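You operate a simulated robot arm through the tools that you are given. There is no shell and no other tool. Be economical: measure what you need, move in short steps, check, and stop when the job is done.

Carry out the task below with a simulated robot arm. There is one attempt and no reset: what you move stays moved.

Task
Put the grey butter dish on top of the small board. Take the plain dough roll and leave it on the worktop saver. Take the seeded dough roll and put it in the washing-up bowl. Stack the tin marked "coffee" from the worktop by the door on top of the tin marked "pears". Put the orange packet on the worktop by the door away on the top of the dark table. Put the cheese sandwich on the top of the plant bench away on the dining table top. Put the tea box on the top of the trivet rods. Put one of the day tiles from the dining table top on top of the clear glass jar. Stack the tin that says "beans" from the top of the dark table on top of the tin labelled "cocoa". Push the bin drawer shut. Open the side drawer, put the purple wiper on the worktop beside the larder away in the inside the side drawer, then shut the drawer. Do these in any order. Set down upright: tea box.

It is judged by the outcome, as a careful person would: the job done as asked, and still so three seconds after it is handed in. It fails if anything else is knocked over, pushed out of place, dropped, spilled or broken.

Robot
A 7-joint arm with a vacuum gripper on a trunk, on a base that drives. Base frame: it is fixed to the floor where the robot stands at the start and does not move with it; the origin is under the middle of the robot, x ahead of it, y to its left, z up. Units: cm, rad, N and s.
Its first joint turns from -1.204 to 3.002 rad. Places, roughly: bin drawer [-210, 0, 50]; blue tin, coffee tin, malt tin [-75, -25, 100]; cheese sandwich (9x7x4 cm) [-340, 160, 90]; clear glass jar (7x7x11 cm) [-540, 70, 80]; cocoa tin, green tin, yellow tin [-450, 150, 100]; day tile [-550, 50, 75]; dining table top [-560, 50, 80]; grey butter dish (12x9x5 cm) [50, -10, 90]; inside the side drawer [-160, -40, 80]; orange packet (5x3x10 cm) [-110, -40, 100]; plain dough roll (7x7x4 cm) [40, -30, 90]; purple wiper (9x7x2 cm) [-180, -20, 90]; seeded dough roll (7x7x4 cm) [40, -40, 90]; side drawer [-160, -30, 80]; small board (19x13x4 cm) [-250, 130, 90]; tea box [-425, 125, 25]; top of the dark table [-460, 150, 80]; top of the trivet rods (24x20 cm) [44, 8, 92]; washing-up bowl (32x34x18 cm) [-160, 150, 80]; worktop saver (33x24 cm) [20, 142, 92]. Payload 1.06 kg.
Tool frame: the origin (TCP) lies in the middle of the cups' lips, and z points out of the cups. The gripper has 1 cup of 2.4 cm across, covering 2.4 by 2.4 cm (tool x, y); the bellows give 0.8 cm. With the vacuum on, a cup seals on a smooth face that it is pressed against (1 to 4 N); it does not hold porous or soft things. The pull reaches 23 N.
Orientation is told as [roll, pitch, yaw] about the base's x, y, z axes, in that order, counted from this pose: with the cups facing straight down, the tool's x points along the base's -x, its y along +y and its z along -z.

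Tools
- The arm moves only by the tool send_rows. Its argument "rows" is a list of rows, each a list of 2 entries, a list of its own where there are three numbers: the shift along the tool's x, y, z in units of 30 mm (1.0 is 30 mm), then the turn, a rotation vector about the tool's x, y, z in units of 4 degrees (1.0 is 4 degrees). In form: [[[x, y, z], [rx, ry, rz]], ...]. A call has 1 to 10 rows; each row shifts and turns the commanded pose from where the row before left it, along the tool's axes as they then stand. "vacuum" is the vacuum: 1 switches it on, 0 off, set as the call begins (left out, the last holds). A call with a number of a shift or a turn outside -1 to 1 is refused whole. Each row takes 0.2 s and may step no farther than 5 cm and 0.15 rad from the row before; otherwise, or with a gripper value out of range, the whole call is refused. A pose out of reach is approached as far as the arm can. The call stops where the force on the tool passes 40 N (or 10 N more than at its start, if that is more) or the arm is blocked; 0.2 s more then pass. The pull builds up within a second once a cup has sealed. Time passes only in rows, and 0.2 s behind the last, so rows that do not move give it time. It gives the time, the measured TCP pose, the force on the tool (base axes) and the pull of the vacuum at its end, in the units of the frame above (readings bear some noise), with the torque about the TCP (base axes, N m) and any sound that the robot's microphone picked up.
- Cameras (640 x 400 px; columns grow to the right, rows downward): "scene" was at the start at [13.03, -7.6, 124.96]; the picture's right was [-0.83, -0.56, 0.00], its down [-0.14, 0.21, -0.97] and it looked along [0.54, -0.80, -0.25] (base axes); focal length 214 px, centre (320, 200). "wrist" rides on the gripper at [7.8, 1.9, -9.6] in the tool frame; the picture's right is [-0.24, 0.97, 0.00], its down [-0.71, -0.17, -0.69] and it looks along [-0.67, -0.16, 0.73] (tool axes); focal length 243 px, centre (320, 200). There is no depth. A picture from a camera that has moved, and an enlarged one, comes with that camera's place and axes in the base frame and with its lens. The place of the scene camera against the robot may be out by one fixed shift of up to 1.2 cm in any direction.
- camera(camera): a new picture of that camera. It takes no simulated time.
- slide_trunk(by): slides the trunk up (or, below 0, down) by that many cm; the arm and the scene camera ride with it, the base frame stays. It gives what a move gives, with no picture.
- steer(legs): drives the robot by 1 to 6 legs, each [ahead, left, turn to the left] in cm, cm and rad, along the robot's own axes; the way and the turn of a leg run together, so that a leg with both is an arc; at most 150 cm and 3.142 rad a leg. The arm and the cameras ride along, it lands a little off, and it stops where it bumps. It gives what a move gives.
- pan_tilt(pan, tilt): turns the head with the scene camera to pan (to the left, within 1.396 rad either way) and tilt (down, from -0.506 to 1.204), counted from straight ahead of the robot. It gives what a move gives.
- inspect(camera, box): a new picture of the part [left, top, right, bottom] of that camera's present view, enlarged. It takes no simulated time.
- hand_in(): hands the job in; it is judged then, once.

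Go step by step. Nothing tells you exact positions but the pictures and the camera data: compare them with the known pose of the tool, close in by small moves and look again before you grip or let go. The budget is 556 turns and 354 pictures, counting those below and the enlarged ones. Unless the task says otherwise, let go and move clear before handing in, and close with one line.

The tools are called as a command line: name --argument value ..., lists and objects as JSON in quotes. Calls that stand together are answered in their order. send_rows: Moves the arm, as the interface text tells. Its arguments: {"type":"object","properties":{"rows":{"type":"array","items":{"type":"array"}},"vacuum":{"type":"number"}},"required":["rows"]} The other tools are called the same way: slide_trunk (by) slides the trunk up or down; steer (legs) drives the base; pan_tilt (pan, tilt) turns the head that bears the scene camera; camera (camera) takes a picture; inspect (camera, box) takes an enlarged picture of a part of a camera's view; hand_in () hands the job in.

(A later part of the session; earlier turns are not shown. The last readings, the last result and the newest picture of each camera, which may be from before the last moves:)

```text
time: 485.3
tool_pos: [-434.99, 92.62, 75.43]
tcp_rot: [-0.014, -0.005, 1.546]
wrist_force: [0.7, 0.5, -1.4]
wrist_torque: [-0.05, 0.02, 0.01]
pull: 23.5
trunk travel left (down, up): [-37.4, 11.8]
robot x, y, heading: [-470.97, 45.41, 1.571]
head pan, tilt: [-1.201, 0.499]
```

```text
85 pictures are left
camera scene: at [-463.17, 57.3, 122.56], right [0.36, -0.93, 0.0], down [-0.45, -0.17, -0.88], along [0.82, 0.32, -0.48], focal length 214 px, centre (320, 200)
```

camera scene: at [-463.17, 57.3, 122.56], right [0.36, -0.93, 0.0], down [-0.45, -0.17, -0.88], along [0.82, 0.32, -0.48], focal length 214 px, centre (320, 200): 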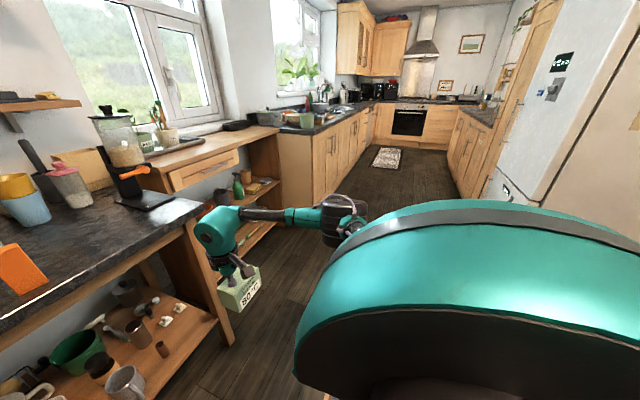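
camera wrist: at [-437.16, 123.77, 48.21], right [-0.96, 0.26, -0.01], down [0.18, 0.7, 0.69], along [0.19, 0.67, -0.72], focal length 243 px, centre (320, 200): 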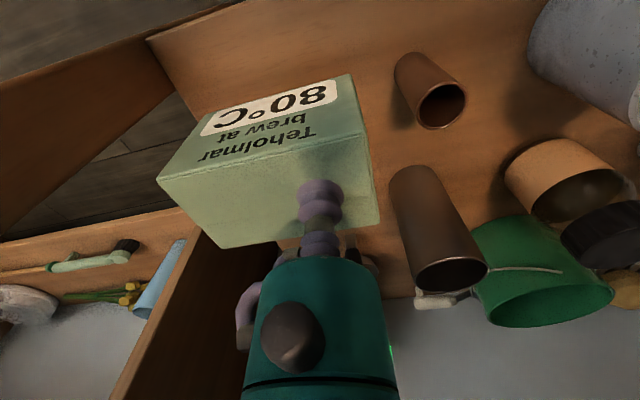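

send_rows --rows '[[[0.3, 0.2, -0.9], [0, 0, 0]], [[0.4, 0.2, -0.9], [0, 0, 0]], [[0.5, 0.2, -0.9], [0, 0, 0]], [[0.5, 0.2, -0.9], [0, 0, 0]], [[0.5, 0.2, -0.9], [0, 0, 0]], [[0.5, 0.2, -0.9], [0, 0, 0]], [[0.5, 0.2, -0.9], [0, 0, 0]], [[0.5, 0.2, -0.9], [0, 0, 0]], [[0.5, 0.1, -0.9], [0, 0, 0]], [[0.5, 0, -0.9], [0, 0, 0]]]'

steer --legs '[[15, 0, 0], [0, 0, -1.571], [140, 0, 0]]'

pan_tilt --pan 0 --tilt 0.3

camera --camera "scene"

```text
time: 487.5
tool_pos: [-440.82, 78.51, 102.64]
tcp_rot: [-0.012, -0.005, 1.545]
wrist_force: [-0.9, 0.4, -2.5]
wrist_torque: [0.01, 0.06, -0.01]
pull: 23.1
trunk travel left (down, up): [-37.4, 11.8]
robot x, y, heading: [-470.81, 45.29, 1.576]
head pan, tilt: [-1.201, 0.499]
```

```text
time: 499.2
tool_pos: [-296.55, 35.39, 102.43]
tcp_rot: [-0.012, -0.008, 0.011]
wrist_force: [0.6, -0.1, -1.0]
wrist_torque: [0.07, 0.03, -0.01]
pull: 23.3
trunk travel left (down, up): [-37.4, 11.8]
robot x, y, heading: [-330.65, 64.68, 0.038]
head pan, tilt: [-1.201, 0.499]
```

```text
time: 500.6
tool_pos: [-296.69, 35.36, 102.52]
tcp_rot: [-0.012, -0.009, 0.012]
wrist_force: [-0.7, -0.7, -0.7]
wrist_torque: [0.07, -0.02, 0.01]
pull: 23.1
trunk travel left (down, up): [-37.4, 11.8]
robot x, y, heading: [-330.98, 64.36, 0.044]
head pan, tilt: [0.0, 0.3]
```

```text
84 pictures are left
camera scene: at [-313.66, 65.29, 124.4], right [0.04, -1.0, 0.0], down [-0.3, -0.01, -0.96], along [0.95, 0.04, -0.3], focal length 214 px, centre (320, 200)
```

scene: 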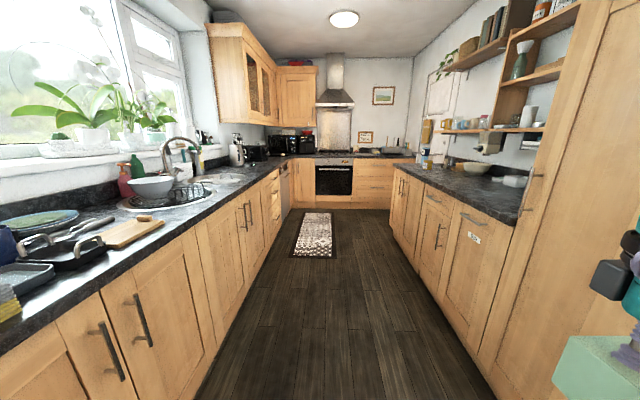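

steer --legs '[[0, 0, -0.045], [150, 0, 0], [145, 0, 0], [0, -28, 0]]'

pan_tilt --pan -0.3 --tilt 0.55

camera --camera "scene"

camera --camera "wrist"

```text
time: 516.7
tool_pos: [-6.06, 3.93, 102.44]
tcp_rot: [-0.012, -0.007, -0.055]
wrist_force: [-0.3, -0.4, -0.5]
wrist_torque: [0.01, 0.0, -0.03]
pull: 22.8
trunk travel left (down, up): [-37.4, 11.8]
robot x, y, heading: [-38.43, 35.08, -0.027]
head pan, tilt: [0.0, 0.3]
```

```text
time: 517.5
tool_pos: [-6.03, 3.97, 102.53]
tcp_rot: [-0.012, -0.006, -0.055]
wrist_force: [0.5, 0.4, -0.8]
wrist_torque: [0.01, 0.01, 0.04]
pull: 23.4
trunk travel left (down, up): [-37.4, 11.8]
robot x, y, heading: [-38.14, 35.25, -0.028]
head pan, tilt: [-0.3, 0.55]
```

```text
83 pictures are left
camera scene: at [-21.89, 32.21, 122.1], right [-0.32, -0.95, 0.0], down [-0.49, 0.17, -0.85], along [0.81, -0.27, -0.52], focal length 214 px, centre (320, 200)
```

scene: 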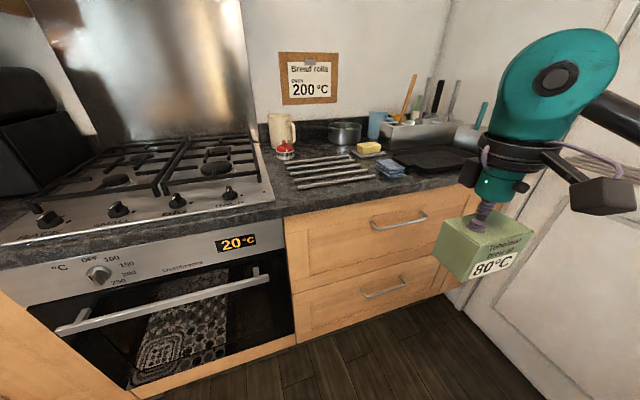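

```text
82 pictures are left
camera wrist: at [-13.83, 6.39, 112.12], right [0.29, 0.96, -0.01], down [0.69, -0.2, 0.69], along [0.66, -0.21, -0.72], focal length 243 px, centre (320, 200)
```

wrist: 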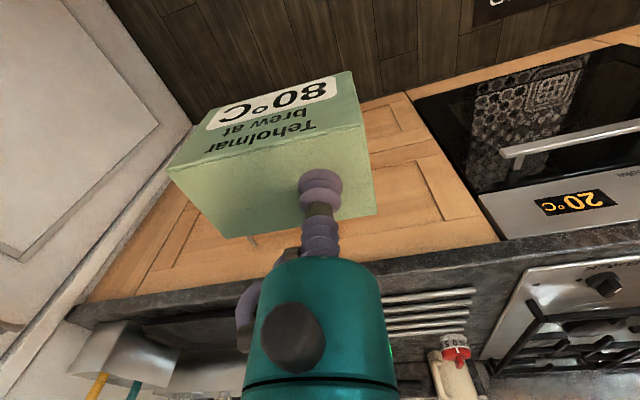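

Box level and label forward. I raise a bit and drive up to the worktop for the trivet rods.

slide_trunk --by 8

steer --legs '[[36, 0, 0.028]]'

pan_tilt --pan -0.2 --tilt 0.75

camera --camera "scene"

camera --camera "wrist"

```text
time: 518.7
tool_pos: [-6.05, 3.95, 110.43]
tcp_rot: [-0.012, -0.006, -0.055]
wrist_force: [-0.3, 0.4, -1.9]
wrist_torque: [0.03, 0.0, -0.02]
pull: 22.7
trunk travel left (down, up): [-45.4, 3.8]
robot x, y, heading: [-38.19, 35.15, -0.024]
head pan, tilt: [-0.3, 0.55]
```

```text
time: 521.0
tool_pos: [31.04, 4.12, 110.41]
tcp_rot: [-0.013, -0.007, -0.032]
wrist_force: [-0.3, 0.2, -1.2]
wrist_torque: [0.02, 0.0, 0.01]
pull: 22.9
trunk travel left (down, up): [-45.4, 3.8]
robot x, y, heading: [-1.94, 34.35, 0.001]
head pan, tilt: [-0.3, 0.55]
```

```text
time: 521.8
tool_pos: [31.14, 4.02, 110.51]
tcp_rot: [-0.012, -0.007, -0.032]
wrist_force: [0.5, 0.6, -1.2]
wrist_torque: [0.04, 0.02, -0.02]
pull: 23.1
trunk travel left (down, up): [-45.4, 3.8]
robot x, y, heading: [-2.03, 34.56, -0.006]
head pan, tilt: [-0.201, 0.75]
```

```text
81 pictures are left
camera scene: at [9.92, 33.06, 129.6], right [-0.2, -0.98, 0.0], down [-0.67, 0.14, -0.73], along [0.72, -0.15, -0.68], focal length 214 px, centre (320, 200)
```

scene: 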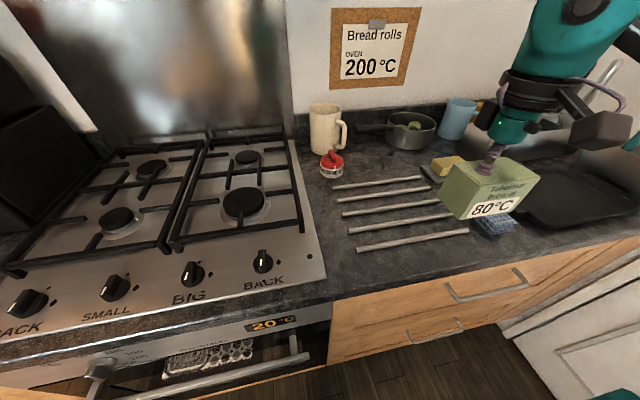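

```text
80 pictures are left
camera wrist: at [23.24, 6.4, 120.13], right [0.27, 0.96, -0.01], down [0.7, -0.19, 0.69], along [0.66, -0.19, -0.72], focal length 243 px, centre (320, 200)
```

wrist: 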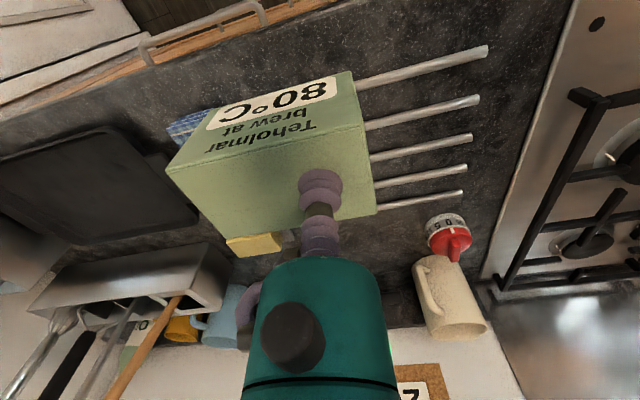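

Rods lie at x≈33.4, 38.5, 43.5, 48.5, 53.6 (z≈92). The box is ~6.2 cm deep, so I'll turn it ~24° for a secure bridge over several rods, and centre it near (43.5, 8).

send_rows --rows '[[[-0.6, 0.3, 0], [0, 0, 1]], [[-0.6, 0.3, 0], [0, 0, 1]], [[-0.6, 0.3, 0], [0, 0, 1]], [[-0.6, 0.2, 0], [0, 0, 1]], [[-0.5, 0.2, 0], [0, 0, 1]], [[-0.4, 0.2, 0], [0, 0, 1]]]'

camera --camera "wrist"

camera --camera "scene"

```text
time: 523.2
tool_pos: [41.66, 6.76, 110.44]
tcp_rot: [-0.009, -0.012, -0.453]
wrist_force: [-0.9, -0.2, -1.0]
wrist_torque: [0.04, -0.01, -0.01]
pull: 23.2
trunk travel left (down, up): [-45.4, 3.8]
robot x, y, heading: [-1.96, 34.47, -0.006]
head pan, tilt: [-0.201, 0.75]
```

```text
79 pictures are left
camera wrist: at [35.38, 11.91, 120.0], right [0.64, 0.77, -0.01], down [0.56, -0.45, 0.69], along [0.53, -0.45, -0.72], focal length 243 px, centre (320, 200)
```

wrist: 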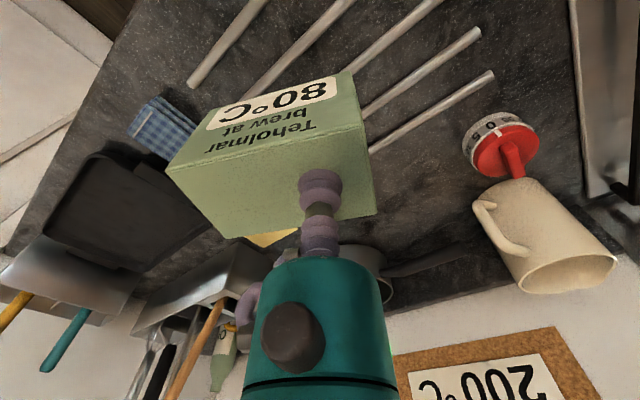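

```text
78 pictures are left
camera scene: at [9.94, 33.07, 129.59], right [-0.2, -0.98, 0.0], down [-0.67, 0.14, -0.73], along [0.72, -0.15, -0.68], focal length 214 px, centre (320, 200)
```

scene: 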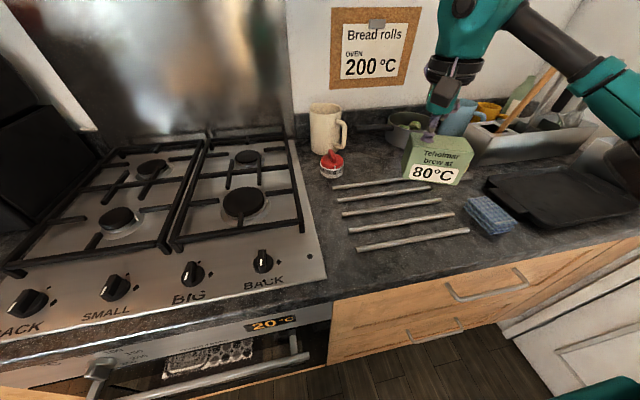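

Box centre is at x≈41 (midway between rods 2 and 3) — good. I shift 2.5 cm in +y and lower.

send_rows --rows '[[[0.36, 0.75, 0.5], [0, 0, 0]], [[0, 0, 0.8], [0, 0, 0]], [[0, 0, 0.8], [0, 0, 0]], [[0, 0, 0.7], [0, 0, 0]]]'

camera --camera "wrist"

inspect --camera "scene" --box '[320, 100, 500, 260]'

```text
time: 524.2
tool_pos: [41.62, 9.18, 102.11]
tcp_rot: [-0.008, -0.01, -0.449]
wrist_force: [-0.1, -0.3, -0.9]
wrist_torque: [0.01, 0.0, 0.02]
pull: 22.8
trunk travel left (down, up): [-45.4, 3.8]
robot x, y, heading: [-1.93, 34.51, -0.003]
head pan, tilt: [-0.201, 0.75]
```

```text
77 pictures are left
camera wrist: at [35.36, 14.38, 111.76], right [0.64, 0.77, -0.01], down [0.56, -0.45, 0.69], along [0.53, -0.44, -0.72], focal length 243 px, centre (320, 200)
```

wrist: 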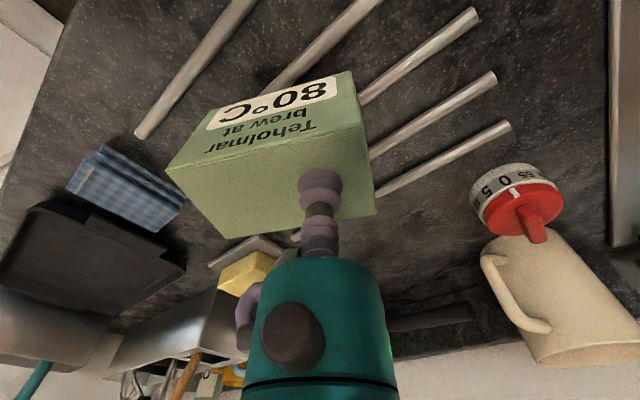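

```text
2.50 times, centred on (410, 180) of scene
camera zoom: at [9.92, 33.05, 129.59], right [-0.2, -0.98, 0.0], down [-0.67, 0.14, -0.73], along [0.72, -0.15, -0.68], focal length 536 px, centre (95, 250)
```

zoom: 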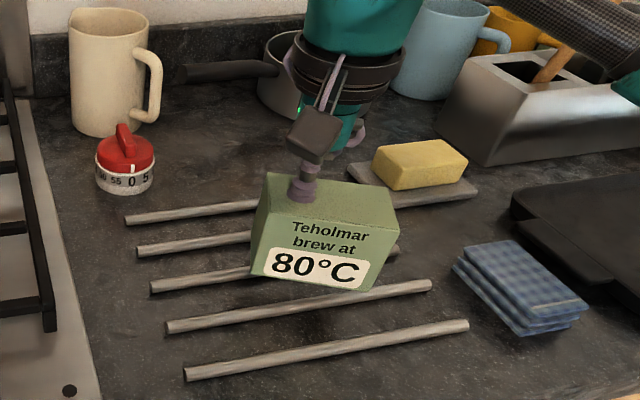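

send_rows --rows '[[[0, 0, 0.5], [0, 0, 0]], [[0, 0, 0.3], [0, 0, 0]], [[0, 0, 0.2], [0, 0, 0]], [[0, 0, 0.12], [0, 0, 0]]]'

inspect --camera "scene" --box '[320, 100, 500, 260]'

```text
time: 525.2
tool_pos: [41.65, 8.93, 99.03]
tcp_rot: [-0.005, -0.015, -0.451]
wrist_force: [-0.6, 0.4, 16.8]
wrist_torque: [-0.06, 0.02, 0.01]
pull: 23.0
trunk travel left (down, up): [-45.4, 3.8]
robot x, y, heading: [-1.76, 34.54, -0.004]
head pan, tilt: [-0.201, 0.75]
```

```text
2.50 times, centred on (410, 180) of scene
camera zoom: at [9.79, 33.15, 129.64], right [-0.2, -0.98, 0.0], down [-0.67, 0.14, -0.73], along [0.72, -0.15, -0.68], focal length 536 px, centre (95, 250)
```

zoom: 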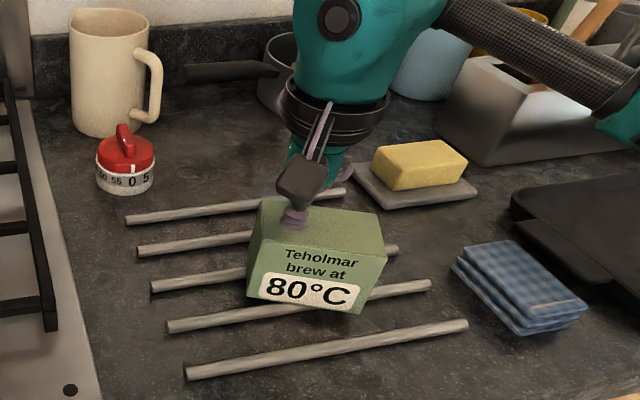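

send_rows --rows '[[[0, 0, -0.1], [0, 0, 0]], [[0, 0, 0], [0, 0, 0]], [[0, 0, 0], [0, 0, 0]], [[0, 0, 0], [0, 0, 0]], [[0, 0, -0.1], [0, 0, 0]], [[0, 0, -0.3], [0, 0, 0]], [[0, 0, -0.7], [0, 0, 0]], [[0, 0, -0.9], [0, 0, 0]]]' --vacuum 0

inspect --camera "scene" --box '[320, 100, 500, 260]'

camera --camera "wrist"

```text
time: 527.0
tool_pos: [41.64, 8.99, 104.96]
tcp_rot: [-0.009, -0.012, -0.451]
wrist_force: [0.5, -0.5, 1.0]
wrist_torque: [-0.02, 0.03, 0.04]
pull: 0.1
trunk travel left (down, up): [-45.4, 3.8]
robot x, y, heading: [-1.9, 34.77, -0.006]
head pan, tilt: [-0.201, 0.75]
```

```text
2.50 times, centred on (410, 180) of scene
camera zoom: at [9.91, 33.09, 129.6], right [-0.2, -0.98, 0.0], down [-0.67, 0.14, -0.73], along [0.72, -0.15, -0.68], focal length 536 px, centre (95, 250)
```

zoom: 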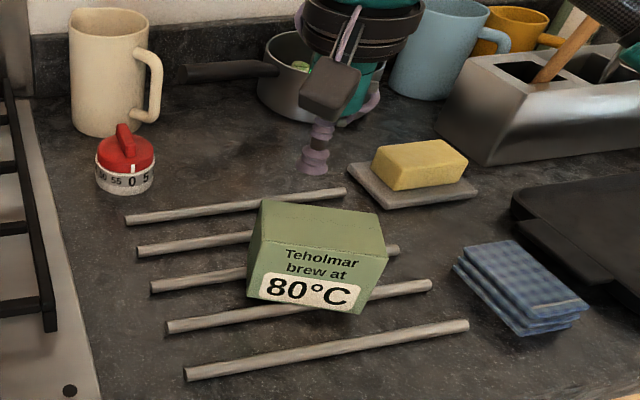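

```text
73 pictures are left
camera wrist: at [35.31, 14.38, 114.65], right [0.64, 0.77, -0.01], down [0.56, -0.45, 0.69], along [0.53, -0.44, -0.72], focal length 243 px, centre (320, 200)
```

wrist: 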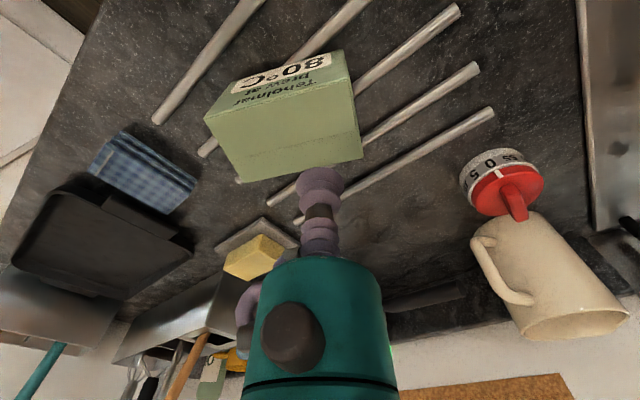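

Tea box stands on the rods. Last: the butter dish (~(53.5,-14)). I retract, restore yaw, and move right in front of it.

send_rows --rows '[[[0.5, -0.2, -0.9], [0, 0, -1]], [[0.6, -0.2, -0.6], [0, 0, -1]], [[0.6, -0.2, 0], [0, 0, -1]], [[0.6, -0.2, 0], [0, 0, -1]], [[0.6, 0, 0], [0, 0, -1]], [[0.6, 0, 0], [0, 0, -1]]]'

slide_trunk --by -5

steer --legs '[[-6, 0, 0], [0, -23, 0], [12, 0, 0]]'

camera --camera "scene"

camera --camera "wrist"

```text
time: 528.4
tool_pos: [30.42, 9.48, 109.48]
tcp_rot: [-0.013, -0.007, -0.029]
wrist_force: [0.4, -0.1, -0.5]
wrist_torque: [0.02, -0.01, 0.01]
pull: 0.0
trunk travel left (down, up): [-45.4, 3.8]
robot x, y, heading: [-2.36, 34.62, -0.006]
head pan, tilt: [-0.201, 0.75]
```

```text
time: 529.3
tool_pos: [30.69, 9.68, 104.42]
tcp_rot: [-0.014, -0.006, -0.032]
wrist_force: [-0.3, -0.2, -0.7]
wrist_torque: [-0.01, -0.04, 0.01]
pull: 0.1
trunk travel left (down, up): [-40.4, 8.8]
robot x, y, heading: [-1.97, 34.99, -0.004]
head pan, tilt: [-0.201, 0.75]
```

```text
time: 532.4
tool_pos: [36.67, -13.02, 104.32]
tcp_rot: [-0.012, -0.005, -0.026]
wrist_force: [0.8, 0.2, 0.7]
wrist_torque: [0.01, 0.01, 0.0]
pull: 0.1
trunk travel left (down, up): [-40.4, 8.8]
robot x, y, heading: [4.34, 11.66, -0.003]
head pan, tilt: [-0.201, 0.75]
```

```text
72 pictures are left
camera scene: at [19.01, 10.33, 123.7], right [-0.2, -0.98, 0.0], down [-0.67, 0.14, -0.73], along [0.72, -0.15, -0.68], focal length 214 px, centre (320, 200)
```

scene: 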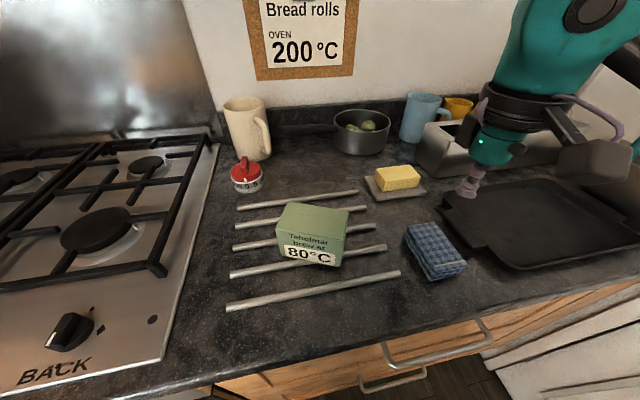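

```text
71 pictures are left
camera wrist: at [28.92, -10.75, 114.08], right [0.26, 0.96, -0.01], down [0.7, -0.18, 0.69], along [0.67, -0.19, -0.72], focal length 243 px, centre (320, 200)
```

wrist: 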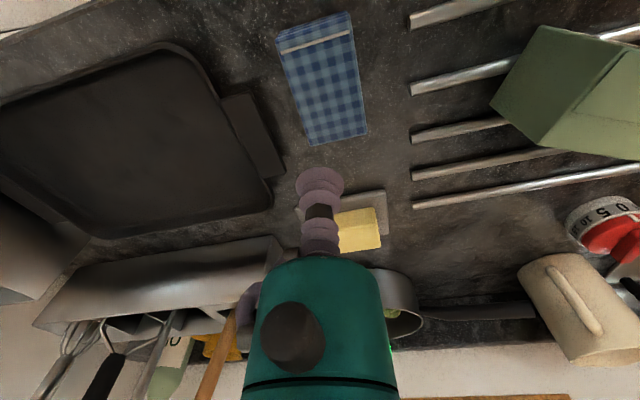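

send_rows --rows '[[[-0.84, -0.1, 0], [0, 0, 0]], [[-0.84, -0.1, 0], [0, 0, 0]], [[-0.84, -0.1, 0], [0, 0, 0]], [[-0.84, -0.1, 0], [0, 0, 0]], [[-0.84, -0.1, 0], [0, 0, 0]], [[-0.6, -0.1, 0], [0, 0, 0]]]'

inspect --camera "scene" --box '[330, 100, 490, 220]'

camera --camera "wrist"

```text
time: 533.8
tool_pos: [51.23, -15.33, 104.59]
tcp_rot: [-0.013, -0.006, -0.028]
wrist_force: [-0.4, 0.8, 0.3]
wrist_torque: [0.01, 0.03, 0.02]
pull: 0.1
trunk travel left (down, up): [-40.4, 8.8]
robot x, y, heading: [3.88, 12.08, -0.001]
head pan, tilt: [-0.201, 0.75]
```

```text
3.33 times, centred on (410, 160) of scene
camera zoom: at [18.94, 10.34, 123.71], right [-0.2, -0.98, 0.0], down [-0.67, 0.14, -0.73], along [0.72, -0.15, -0.68], focal length 715 px, centre (20, 333)
```

zoom: 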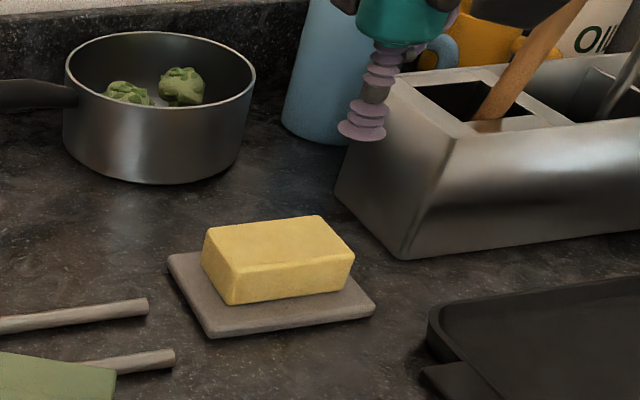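

```text
69 pictures are left
camera wrist: at [43.31, -12.99, 114.21], right [0.26, 0.96, -0.01], down [0.7, -0.18, 0.69], along [0.67, -0.19, -0.72], focal length 243 px, centre (320, 200)
```

wrist: 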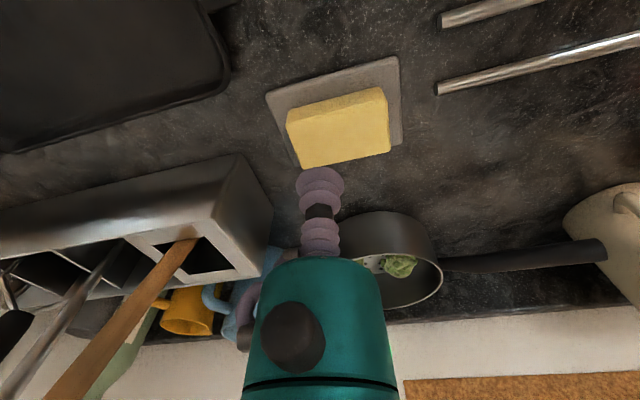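

send_rows --rows '[[[-0.4, 0.17, 0.6], [0, 0, 0]], [[-0.35, 0.17, 0.7], [0, 0, 0]], [[0, 0, 0.6], [0, 0, 0]]]' --vacuum 1

inspect --camera "scene" --box '[330, 100, 490, 220]'

inspect --camera "wrist" --box '[220, 60, 420, 210]'

```text
time: 534.6
tool_pos: [53.56, -14.4, 98.6]
tcp_rot: [-0.014, -0.007, -0.027]
wrist_force: [0.8, -0.7, -0.7]
wrist_torque: [0.03, 0.03, -0.05]
pull: 0.1
trunk travel left (down, up): [-40.4, 8.8]
robot x, y, heading: [4.27, 12.1, -0.003]
head pan, tilt: [-0.201, 0.75]
```

```text
3.33 times, centred on (410, 160) of scene
camera zoom: at [18.93, 10.32, 123.71], right [-0.2, -0.98, 0.0], down [-0.67, 0.14, -0.73], along [0.72, -0.15, -0.68], focal length 715 px, centre (20, 333)
```

zoom: 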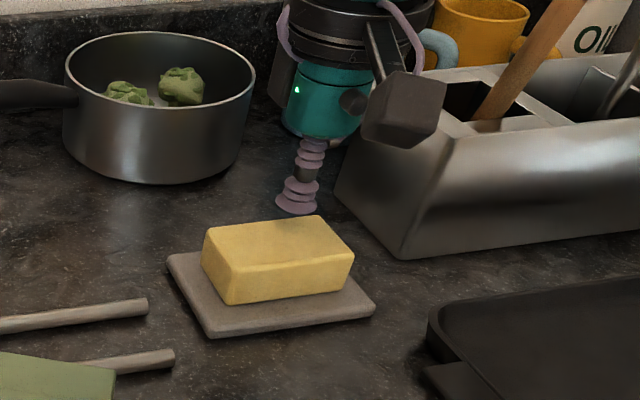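

```text
2.67 times, centred on (320, 135) of wrist
camera zoom: at [45.67, -12.08, 108.21], right [0.26, 0.96, -0.01], down [0.7, -0.18, 0.69], along [0.67, -0.19, -0.72], focal length 647 px, centre (320, 373)
```

zoom: 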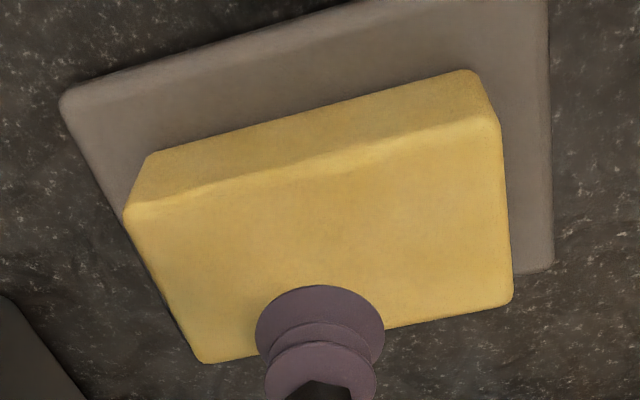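

send_rows --rows '[[[0, 0, 0.4], [0, 0, 0]], [[0, 0, 0.25], [0, 0, 0]], [[0, 0, 0.15], [0, 0, 0]], [[0, 0, 0.12], [0, 0, 0]], [[0, 0, 0], [0, 0, 0]]]'

send_rows --rows '[[[0, 0, 0], [0, 0, 0]], [[0, 0, 0], [0, 0, 0]]]'

```text
time: 535.8
tool_pos: [53.34, -14.2, 95.83]
tcp_rot: [-0.012, -0.007, -0.027]
wrist_force: [0.2, -0.6, 0.2]
wrist_torque: [0.0, 0.01, 0.0]
pull: 0.1
trunk travel left (down, up): [-40.4, 8.8]
robot x, y, heading: [4.12, 12.08, 0.004]
head pan, tilt: [-0.201, 0.75]
```

```text
time: 536.4
tool_pos: [53.37, -14.28, 95.93]
tcp_rot: [-0.011, -0.006, -0.03]
wrist_force: [0.0, 0.4, 0.3]
wrist_torque: [0.0, -0.01, -0.01]
pull: 0.1
trunk travel left (down, up): [-40.4, 8.8]
robot x, y, heading: [4.46, 11.82, 0.002]
head pan, tilt: [-0.201, 0.75]
```

send_rows --rows '[[[0, 0, 0.1], [0, 0, 0]], [[0, 0, 0.08], [0, 0, 0]], [[0, 0, 0.08], [0, 0, 0]], [[0, 0, 0], [0, 0, 0]], [[0, 0, 0], [0, 0, 0]]]'

```text
time: 537.6
tool_pos: [53.49, -14.41, 95.36]
tcp_rot: [-0.012, -0.008, -0.029]
wrist_force: [3.1, -0.5, 14.7]
wrist_torque: [0.09, 0.08, 0.01]
pull: 23.3
trunk travel left (down, up): [-40.4, 8.8]
robot x, y, heading: [3.89, 12.11, -0.002]
head pan, tilt: [-0.201, 0.75]
```

Sealed on the butter. I lift slightly to see if the dish comes along.

send_rows --rows '[[[0, 0, -0.2], [0, 0, 0]], [[0, 0, -0.3], [0, 0, 0]], [[0, 0, -0.3], [0, 0, 0]]]'

inspect --camera "scene" --box '[330, 100, 490, 220]'

```text
time: 538.4
tool_pos: [53.38, -14.26, 97.68]
tcp_rot: [-0.013, -0.005, -0.028]
wrist_force: [-0.3, 0.0, -4.7]
wrist_torque: [0.0, 0.02, 0.02]
pull: 23.0
trunk travel left (down, up): [-40.4, 8.8]
robot x, y, heading: [4.37, 11.55, 0.001]
head pan, tilt: [-0.201, 0.75]
```

```text
3.33 times, centred on (410, 160) of scene
camera zoom: at [18.95, 10.33, 123.7], right [-0.2, -0.98, 0.0], down [-0.67, 0.14, -0.73], along [0.72, -0.15, -0.68], focal length 715 px, centre (20, 333)
```

zoom: 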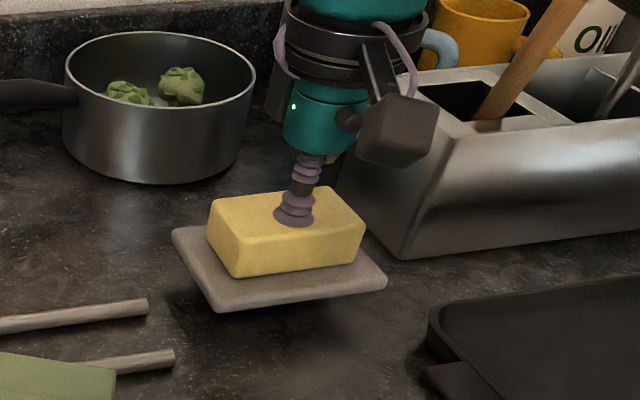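

The whole dish lifts. I raise, retract, and drive to the small board.

send_rows --rows '[[[0, 0, -0.8], [0, 0, 0]], [[0, 0, -0.9], [0, 0, 0]], [[0.5, 0, -0.9], [0, 0, 0]], [[0.8, 0, -0.9], [0, 0, 0]], [[0.8, 0, -0.6], [0, 0, 0]], [[0.8, 0, 0], [0, 0, 0]], [[0.8, 0, 0], [0, 0, 0]], [[0.8, 0, 0], [0, 0, 0]], [[0.8, 0, 0], [0, 0, 0]]]'

steer --legs '[[-35, 0, 0], [0, 0, 1.571], [35, 0, 0], [0, 150, 0], [0, 90, 0]]'

pan_tilt --pan -0.3 --tilt 0.5

camera --camera "scene"

```text
time: 540.4
tool_pos: [37.19, -13.95, 109.96]
tcp_rot: [-0.013, -0.009, -0.029]
wrist_force: [-0.1, -0.3, -4.2]
wrist_torque: [0.0, 0.03, 0.0]
pull: 23.4
trunk travel left (down, up): [-40.4, 8.8]
robot x, y, heading: [3.82, 11.84, 0.001]
head pan, tilt: [-0.201, 0.75]
```

```text
time: 559.8
tool_pos: [-246.22, 77.63, 109.92]
tcp_rot: [-0.013, -0.008, 1.522]
wrist_force: [-0.1, -0.5, -3.9]
wrist_torque: [0.01, 0.0, -0.01]
pull: 23.0
trunk travel left (down, up): [-40.4, 8.8]
robot x, y, heading: [-272.59, 45.09, 1.556]
head pan, tilt: [-0.201, 0.75]
```

```text
time: 560.6
tool_pos: [-246.08, 77.7, 109.97]
tcp_rot: [-0.011, -0.006, 1.524]
wrist_force: [-0.6, 0.2, -4.7]
wrist_torque: [-0.04, 0.03, -0.01]
pull: 22.9
trunk travel left (down, up): [-40.4, 8.8]
robot x, y, heading: [-272.21, 45.17, 1.554]
head pan, tilt: [-0.3, 0.499]
```

```text
65 pictures are left
camera scene: at [-270.11, 60.94, 125.89], right [0.95, -0.31, 0.0], down [-0.15, -0.46, -0.88], along [0.27, 0.83, -0.48], focal length 214 px, centre (320, 200)
```

scene: 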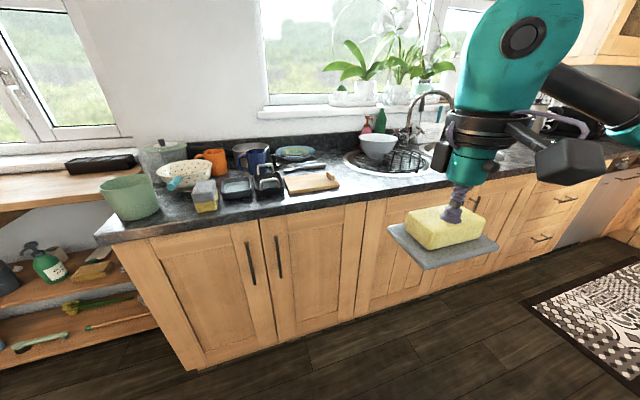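

inspect --camera "scene" --box '[230, 130, 380, 220]'

steer --legs '[[35, 0, 0.015], [0, 5, 0]]'

pan_tilt --pan -0.4 --tilt 0.7

camera --camera "scene"

camera --camera "wrist"

```text
4.27 times, centred on (305, 175) of scene
camera zoom: at [-270.11, 60.94, 125.89], right [0.95, -0.31, 0.0], down [-0.15, -0.46, -0.88], along [0.27, 0.83, -0.48], focal length 915 px, centre (384, 307)
```

zoom: 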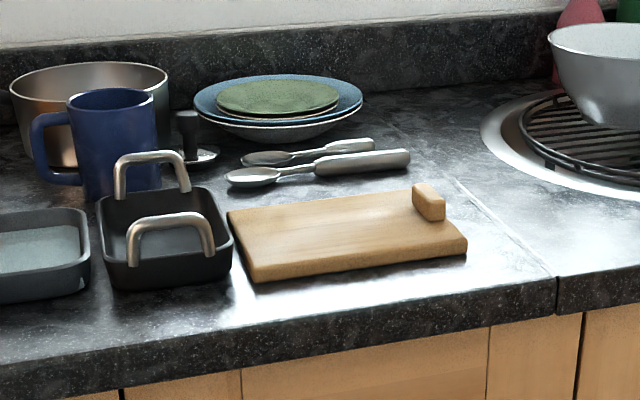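

```text
time: 563.4
tool_pos: [-251.29, 112.85, 110.01]
tcp_rot: [-0.014, -0.007, 1.539]
wrist_force: [-0.2, -0.1, -4.1]
wrist_torque: [-0.05, -0.02, -0.04]
pull: 22.8
trunk travel left (down, up): [-40.4, 8.8]
robot x, y, heading: [-277.46, 79.68, 1.567]
head pan, tilt: [-0.3, 0.499]
```

```text
time: 564.1
tool_pos: [-251.34, 112.95, 109.98]
tcp_rot: [-0.012, -0.006, 1.539]
wrist_force: [0.4, -0.6, -5.0]
wrist_torque: [-0.05, -0.01, -0.04]
pull: 22.9
trunk travel left (down, up): [-40.4, 8.8]
robot x, y, heading: [-276.92, 79.75, 1.567]
head pan, tilt: [-0.4, 0.7]
```

```text
63 pictures are left
camera scene: at [-274.33, 95.03, 124.13], right [0.92, -0.39, 0.0], down [-0.25, -0.59, -0.77], along [0.3, 0.7, -0.64], focal length 214 px, centre (320, 200)
```

scene: 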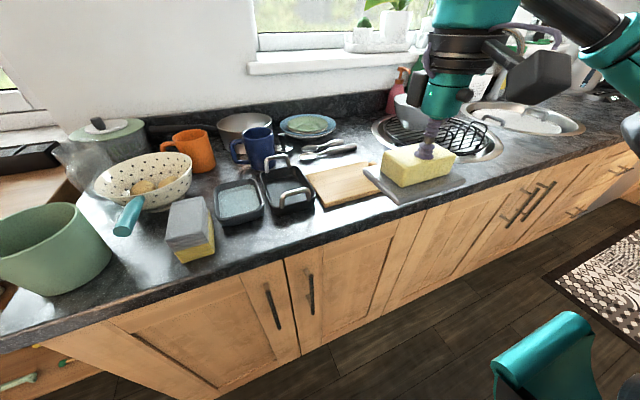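

```text
62 pictures are left
camera wrist: at [-253.55, 105.16, 119.61], right [-0.96, 0.27, -0.01], down [0.19, 0.7, 0.69], along [0.19, 0.66, -0.72], focal length 243 px, centre (320, 200)
```

wrist: 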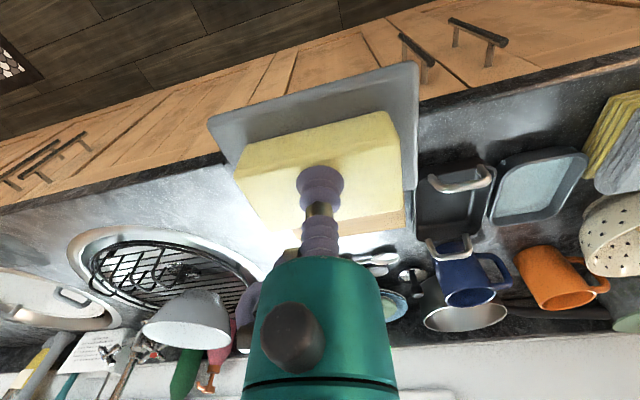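

Board spans x -259.5…-240, y 128…140.5 with a knob at its right end. I aim the dish centre at (-252.3,134.2).

steer --legs '[[15, 0, 0]]'

camera --camera "wrist"

camera --camera "scene"

```text
time: 565.5
tool_pos: [-251.33, 127.63, 110.07]
tcp_rot: [-0.013, -0.005, 1.539]
wrist_force: [-0.9, -0.5, -3.8]
wrist_torque: [-0.01, 0.03, 0.02]
pull: 22.7
trunk travel left (down, up): [-40.4, 8.8]
robot x, y, heading: [-276.97, 94.86, 1.566]
head pan, tilt: [-0.4, 0.7]
```

```text
61 pictures are left
camera wrist: at [-253.51, 119.87, 119.6], right [-0.96, 0.27, -0.01], down [0.19, 0.7, 0.69], along [0.19, 0.66, -0.72], focal length 243 px, centre (320, 200)
```

wrist: 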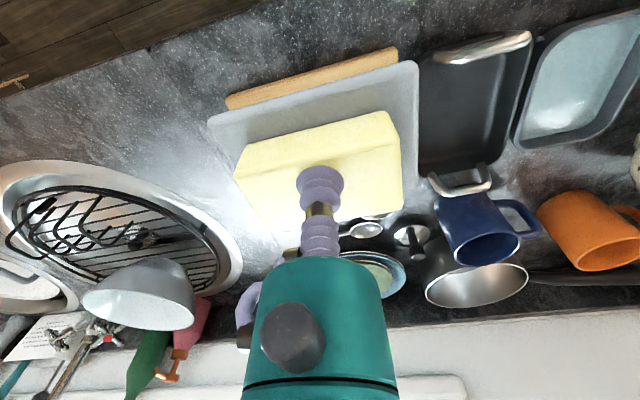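

```text
60 pictures are left
camera scene: at [-274.28, 109.73, 124.12], right [0.92, -0.39, 0.0], down [-0.25, -0.59, -0.76], along [0.3, 0.7, -0.64], focal length 214 px, centre (320, 200)
```

scene: 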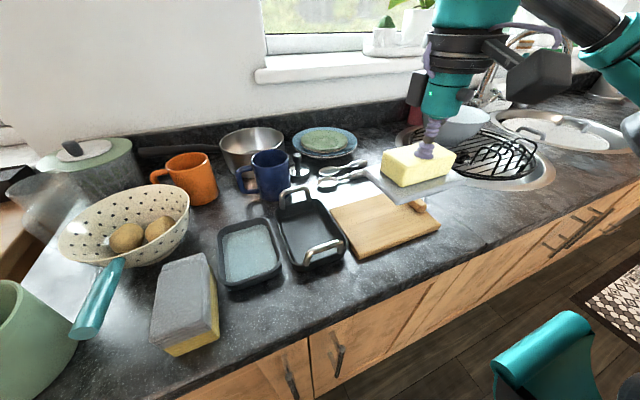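

send_rows --rows '[[[-0.7, 0.12, 0], [0, 0, 0]], [[-0.7, 0.12, 0], [0, 0, 0]], [[-0.66, 0.12, 0], [0, 0, 0]], [[0, 0, 0.8], [0, 0, 0]], [[0, 0, 0.8], [0, 0, 0]], [[0, 0, 0.8], [0, 0, 0]]]'

camera --camera "wrist"

inspect --camera "scene" --box '[280, 130, 480, 280]'

```text
time: 566.9
tool_pos: [-252.13, 133.66, 102.82]
tcp_rot: [-0.013, -0.006, 1.539]
wrist_force: [0.0, 0.0, -4.5]
wrist_torque: [-0.01, 0.02, 0.01]
pull: 22.9
trunk travel left (down, up): [-40.4, 8.8]
robot x, y, heading: [-277.16, 94.56, 1.572]
head pan, tilt: [-0.4, 0.7]
```

```text
59 pictures are left
camera wrist: at [-254.38, 125.85, 112.43], right [-0.96, 0.27, -0.01], down [0.19, 0.7, 0.69], along [0.19, 0.66, -0.72], focal length 243 px, centre (320, 200)
```

wrist: 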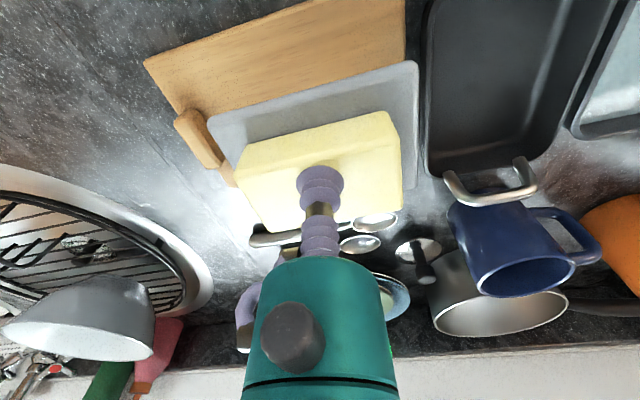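

```text
2.67 times, centred on (380, 205) of scene
camera zoom: at [-274.27, 109.67, 124.13], right [0.92, -0.39, 0.0], down [-0.25, -0.59, -0.76], along [0.3, 0.7, -0.64], focal length 572 px, centre (160, 187)
```

zoom: 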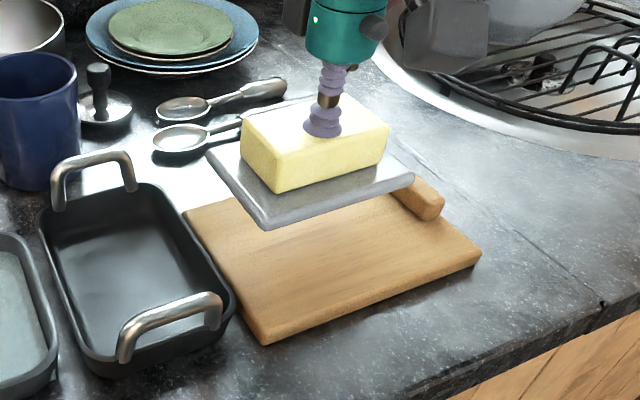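

send_rows --rows '[[[0, 0.13, 0.5], [0, 0, 0]], [[0, 0, 0.4], [0, 0, 0]], [[0, 0, 0.3], [0, 0, 0]]]'

camera --camera "wrist"

inspect --camera "scene" --box '[300, 150, 460, 270]'

```text
time: 567.7
tool_pos: [-252.28, 134.06, 99.26]
tcp_rot: [-0.012, -0.007, 1.54]
wrist_force: [0.1, 0.2, -3.6]
wrist_torque: [-0.02, 0.02, 0.02]
pull: 22.8
trunk travel left (down, up): [-40.4, 8.8]
robot x, y, heading: [-277.13, 94.52, 1.567]
head pan, tilt: [-0.4, 0.7]
```

```text
57 pictures are left
camera wrist: at [-254.67, 126.14, 108.92], right [-0.96, 0.27, -0.01], down [0.19, 0.7, 0.69], along [0.19, 0.67, -0.72], focal length 243 px, centre (320, 200)
```

wrist: 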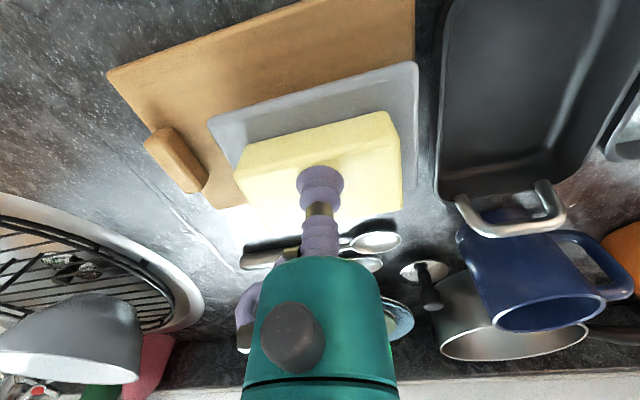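

```text
3.33 times, centred on (380, 210) of scene
camera zoom: at [-274.28, 109.67, 124.13], right [0.92, -0.39, 0.0], down [-0.25, -0.59, -0.76], along [0.3, 0.7, -0.64], focal length 715 px, centre (120, 167)
```

zoom: 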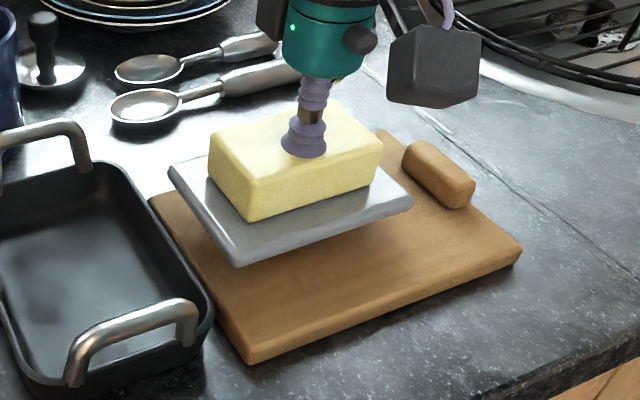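

I nudge 1 cm toward the front to centre it and lower to contact.

send_rows --rows '[[[0.35, 0, 0.1], [0, 0, 0]], [[0, 0, 0.2], [0, 0, 0]], [[0, 0, 0.12], [0, 0, 0]]]'

inspect --camera "scene" --box '[300, 150, 460, 270]'

```text
time: 568.5
tool_pos: [-252.39, 132.89, 98.04]
tcp_rot: [-0.014, -0.008, 1.539]
wrist_force: [-0.5, 0.2, -4.5]
wrist_torque: [-0.03, 0.04, -0.01]
pull: 23.0
trunk travel left (down, up): [-40.4, 8.8]
robot x, y, heading: [-276.8, 94.47, 1.567]
head pan, tilt: [-0.4, 0.7]
```

```text
3.33 times, centred on (380, 210) of scene
camera zoom: at [-274.28, 109.66, 124.13], right [0.92, -0.39, 0.0], down [-0.25, -0.59, -0.76], along [0.3, 0.7, -0.64], focal length 715 px, centre (120, 167)
```

zoom: 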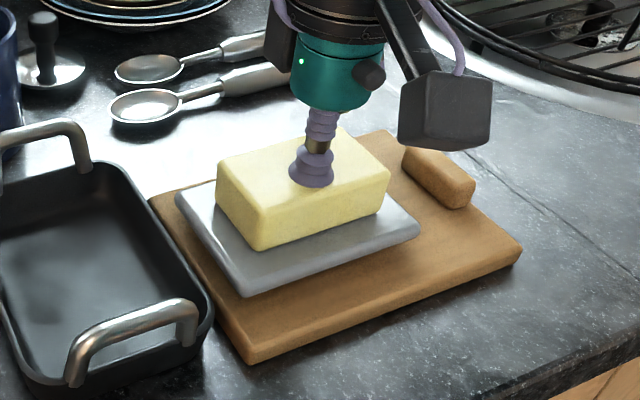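

send_rows --rows '[[[0, 0, 0.12], [0, 0, 0]], [[0, 0, 0.1], [0, 0, 0]], [[0, 0, 0.1], [0, 0, 0]]]'

send_rows --rows '[[[0, 0, 0.08], [0, 0, 0]]]'

inspect --camera "scene" --box '[300, 150, 460, 270]'

```text
time: 569.3
tool_pos: [-252.45, 132.77, 97.0]
tcp_rot: [-0.012, -0.01, 1.54]
wrist_force: [1.6, 1.6, 4.2]
wrist_torque: [-0.05, 0.1, -0.02]
pull: 22.3
trunk travel left (down, up): [-40.4, 8.8]
robot x, y, heading: [-276.8, 94.44, 1.572]
head pan, tilt: [-0.4, 0.7]
```

```text
time: 569.7
tool_pos: [-252.44, 132.89, 96.87]
tcp_rot: [-0.012, -0.01, 1.538]
wrist_force: [7.0, 4.3, 16.0]
wrist_torque: [-0.07, 0.09, 0.08]
pull: 22.8
trunk travel left (down, up): [-40.4, 8.8]
robot x, y, heading: [-276.82, 94.52, 1.571]
head pan, tilt: [-0.4, 0.7]
```

```text
3.33 times, centred on (380, 210) of scene
camera zoom: at [-274.26, 109.62, 124.16], right [0.92, -0.39, 0.0], down [-0.25, -0.59, -0.77], along [0.3, 0.7, -0.64], focal length 715 px, centre (120, 167)
```

zoom: 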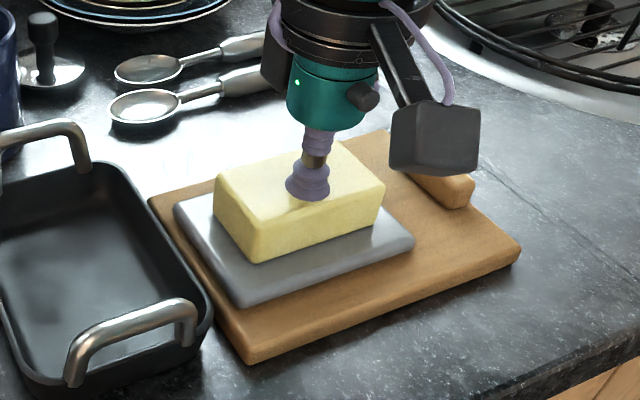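

Dish is on the board. Release and rise.

send_rows --rows '[[[0, 0, -0.06], [0, 0, 0]], [[0, 0, 0], [0, 0, 0]], [[0, 0, 0], [0, 0, 0]], [[0, 0, 0], [0, 0, 0]], [[0, 0, -0.1], [0, 0, 0]], [[0, 0, -0.3], [0, 0, 0]], [[0, 0, -0.8], [0, 0, 0]], [[0, 0, -0.9], [0, 0, 0]], [[0.3, 0, -0.9], [0, 0, 0]], [[0.6, 0, -0.9], [0, 0, 0]]]' --vacuum 0

steer --legs '[[-35, 0, 0], [0, 0, -1.571]]'

pan_tilt --pan 0.5 --tilt 0.3

camera --camera "scene"

pan_tilt --pan -0.3 --tilt 0.3

camera --camera "scene"

```text
time: 571.9
tool_pos: [-252.69, 130.33, 108.75]
tcp_rot: [-0.012, -0.007, 1.537]
wrist_force: [0.1, 0.2, -0.8]
wrist_torque: [-0.01, 0.02, 0.0]
pull: 0.1
trunk travel left (down, up): [-40.4, 8.8]
robot x, y, heading: [-277.26, 94.39, 1.566]
head pan, tilt: [-0.4, 0.7]
```

```text
time: 578.0
tool_pos: [-241.62, 35.01, 108.67]
tcp_rot: [-0.011, -0.006, -0.046]
wrist_force: [0.8, -0.2, 0.0]
wrist_torque: [0.0, 0.0, 0.02]
pull: 0.0
trunk travel left (down, up): [-40.4, 8.8]
robot x, y, heading: [-277.1, 60.1, -0.019]
head pan, tilt: [-0.4, 0.7]
```

```text
time: 579.2
tool_pos: [-241.67, 35.06, 108.62]
tcp_rot: [-0.013, -0.007, -0.045]
wrist_force: [0.0, -0.3, 0.1]
wrist_torque: [0.0, 0.02, 0.01]
pull: 0.1
trunk travel left (down, up): [-40.4, 8.8]
robot x, y, heading: [-277.13, 59.87, -0.02]
head pan, tilt: [0.499, 0.3]
```

```text
53 pictures are left
camera scene: at [-262.24, 64.28, 127.74], right [0.46, -0.89, 0.0], down [-0.26, -0.14, -0.96], along [0.85, 0.44, -0.3], focal length 214 px, centre (320, 200)
```

scene: 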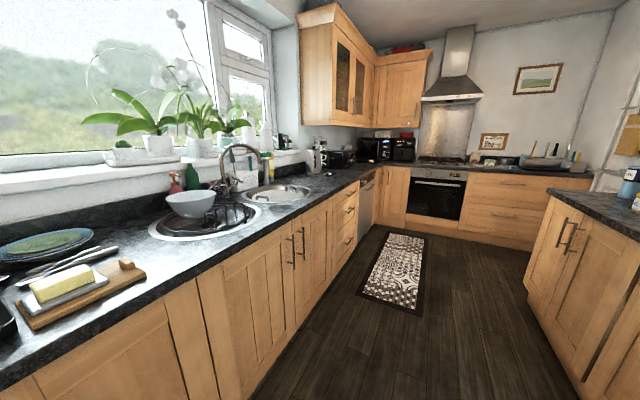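

```text
time: 580.3
tool_pos: [-241.74, 34.99, 108.68]
tcp_rot: [-0.013, -0.007, -0.043]
wrist_force: [-0.3, -0.5, 0.8]
wrist_torque: [-0.02, -0.04, -0.02]
pull: 0.0
trunk travel left (down, up): [-40.4, 8.8]
robot x, y, heading: [-277.21, 59.77, -0.019]
head pan, tilt: [-0.3, 0.3]
```

```text
52 pictures are left
camera scene: at [-261.64, 57.05, 127.74], right [-0.31, -0.95, 0.0], down [-0.28, 0.09, -0.96], along [0.91, -0.3, -0.3], focal length 214 px, centre (320, 200)
```

scene: 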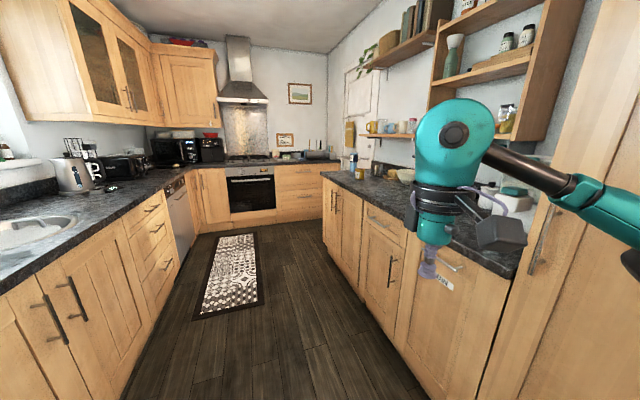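

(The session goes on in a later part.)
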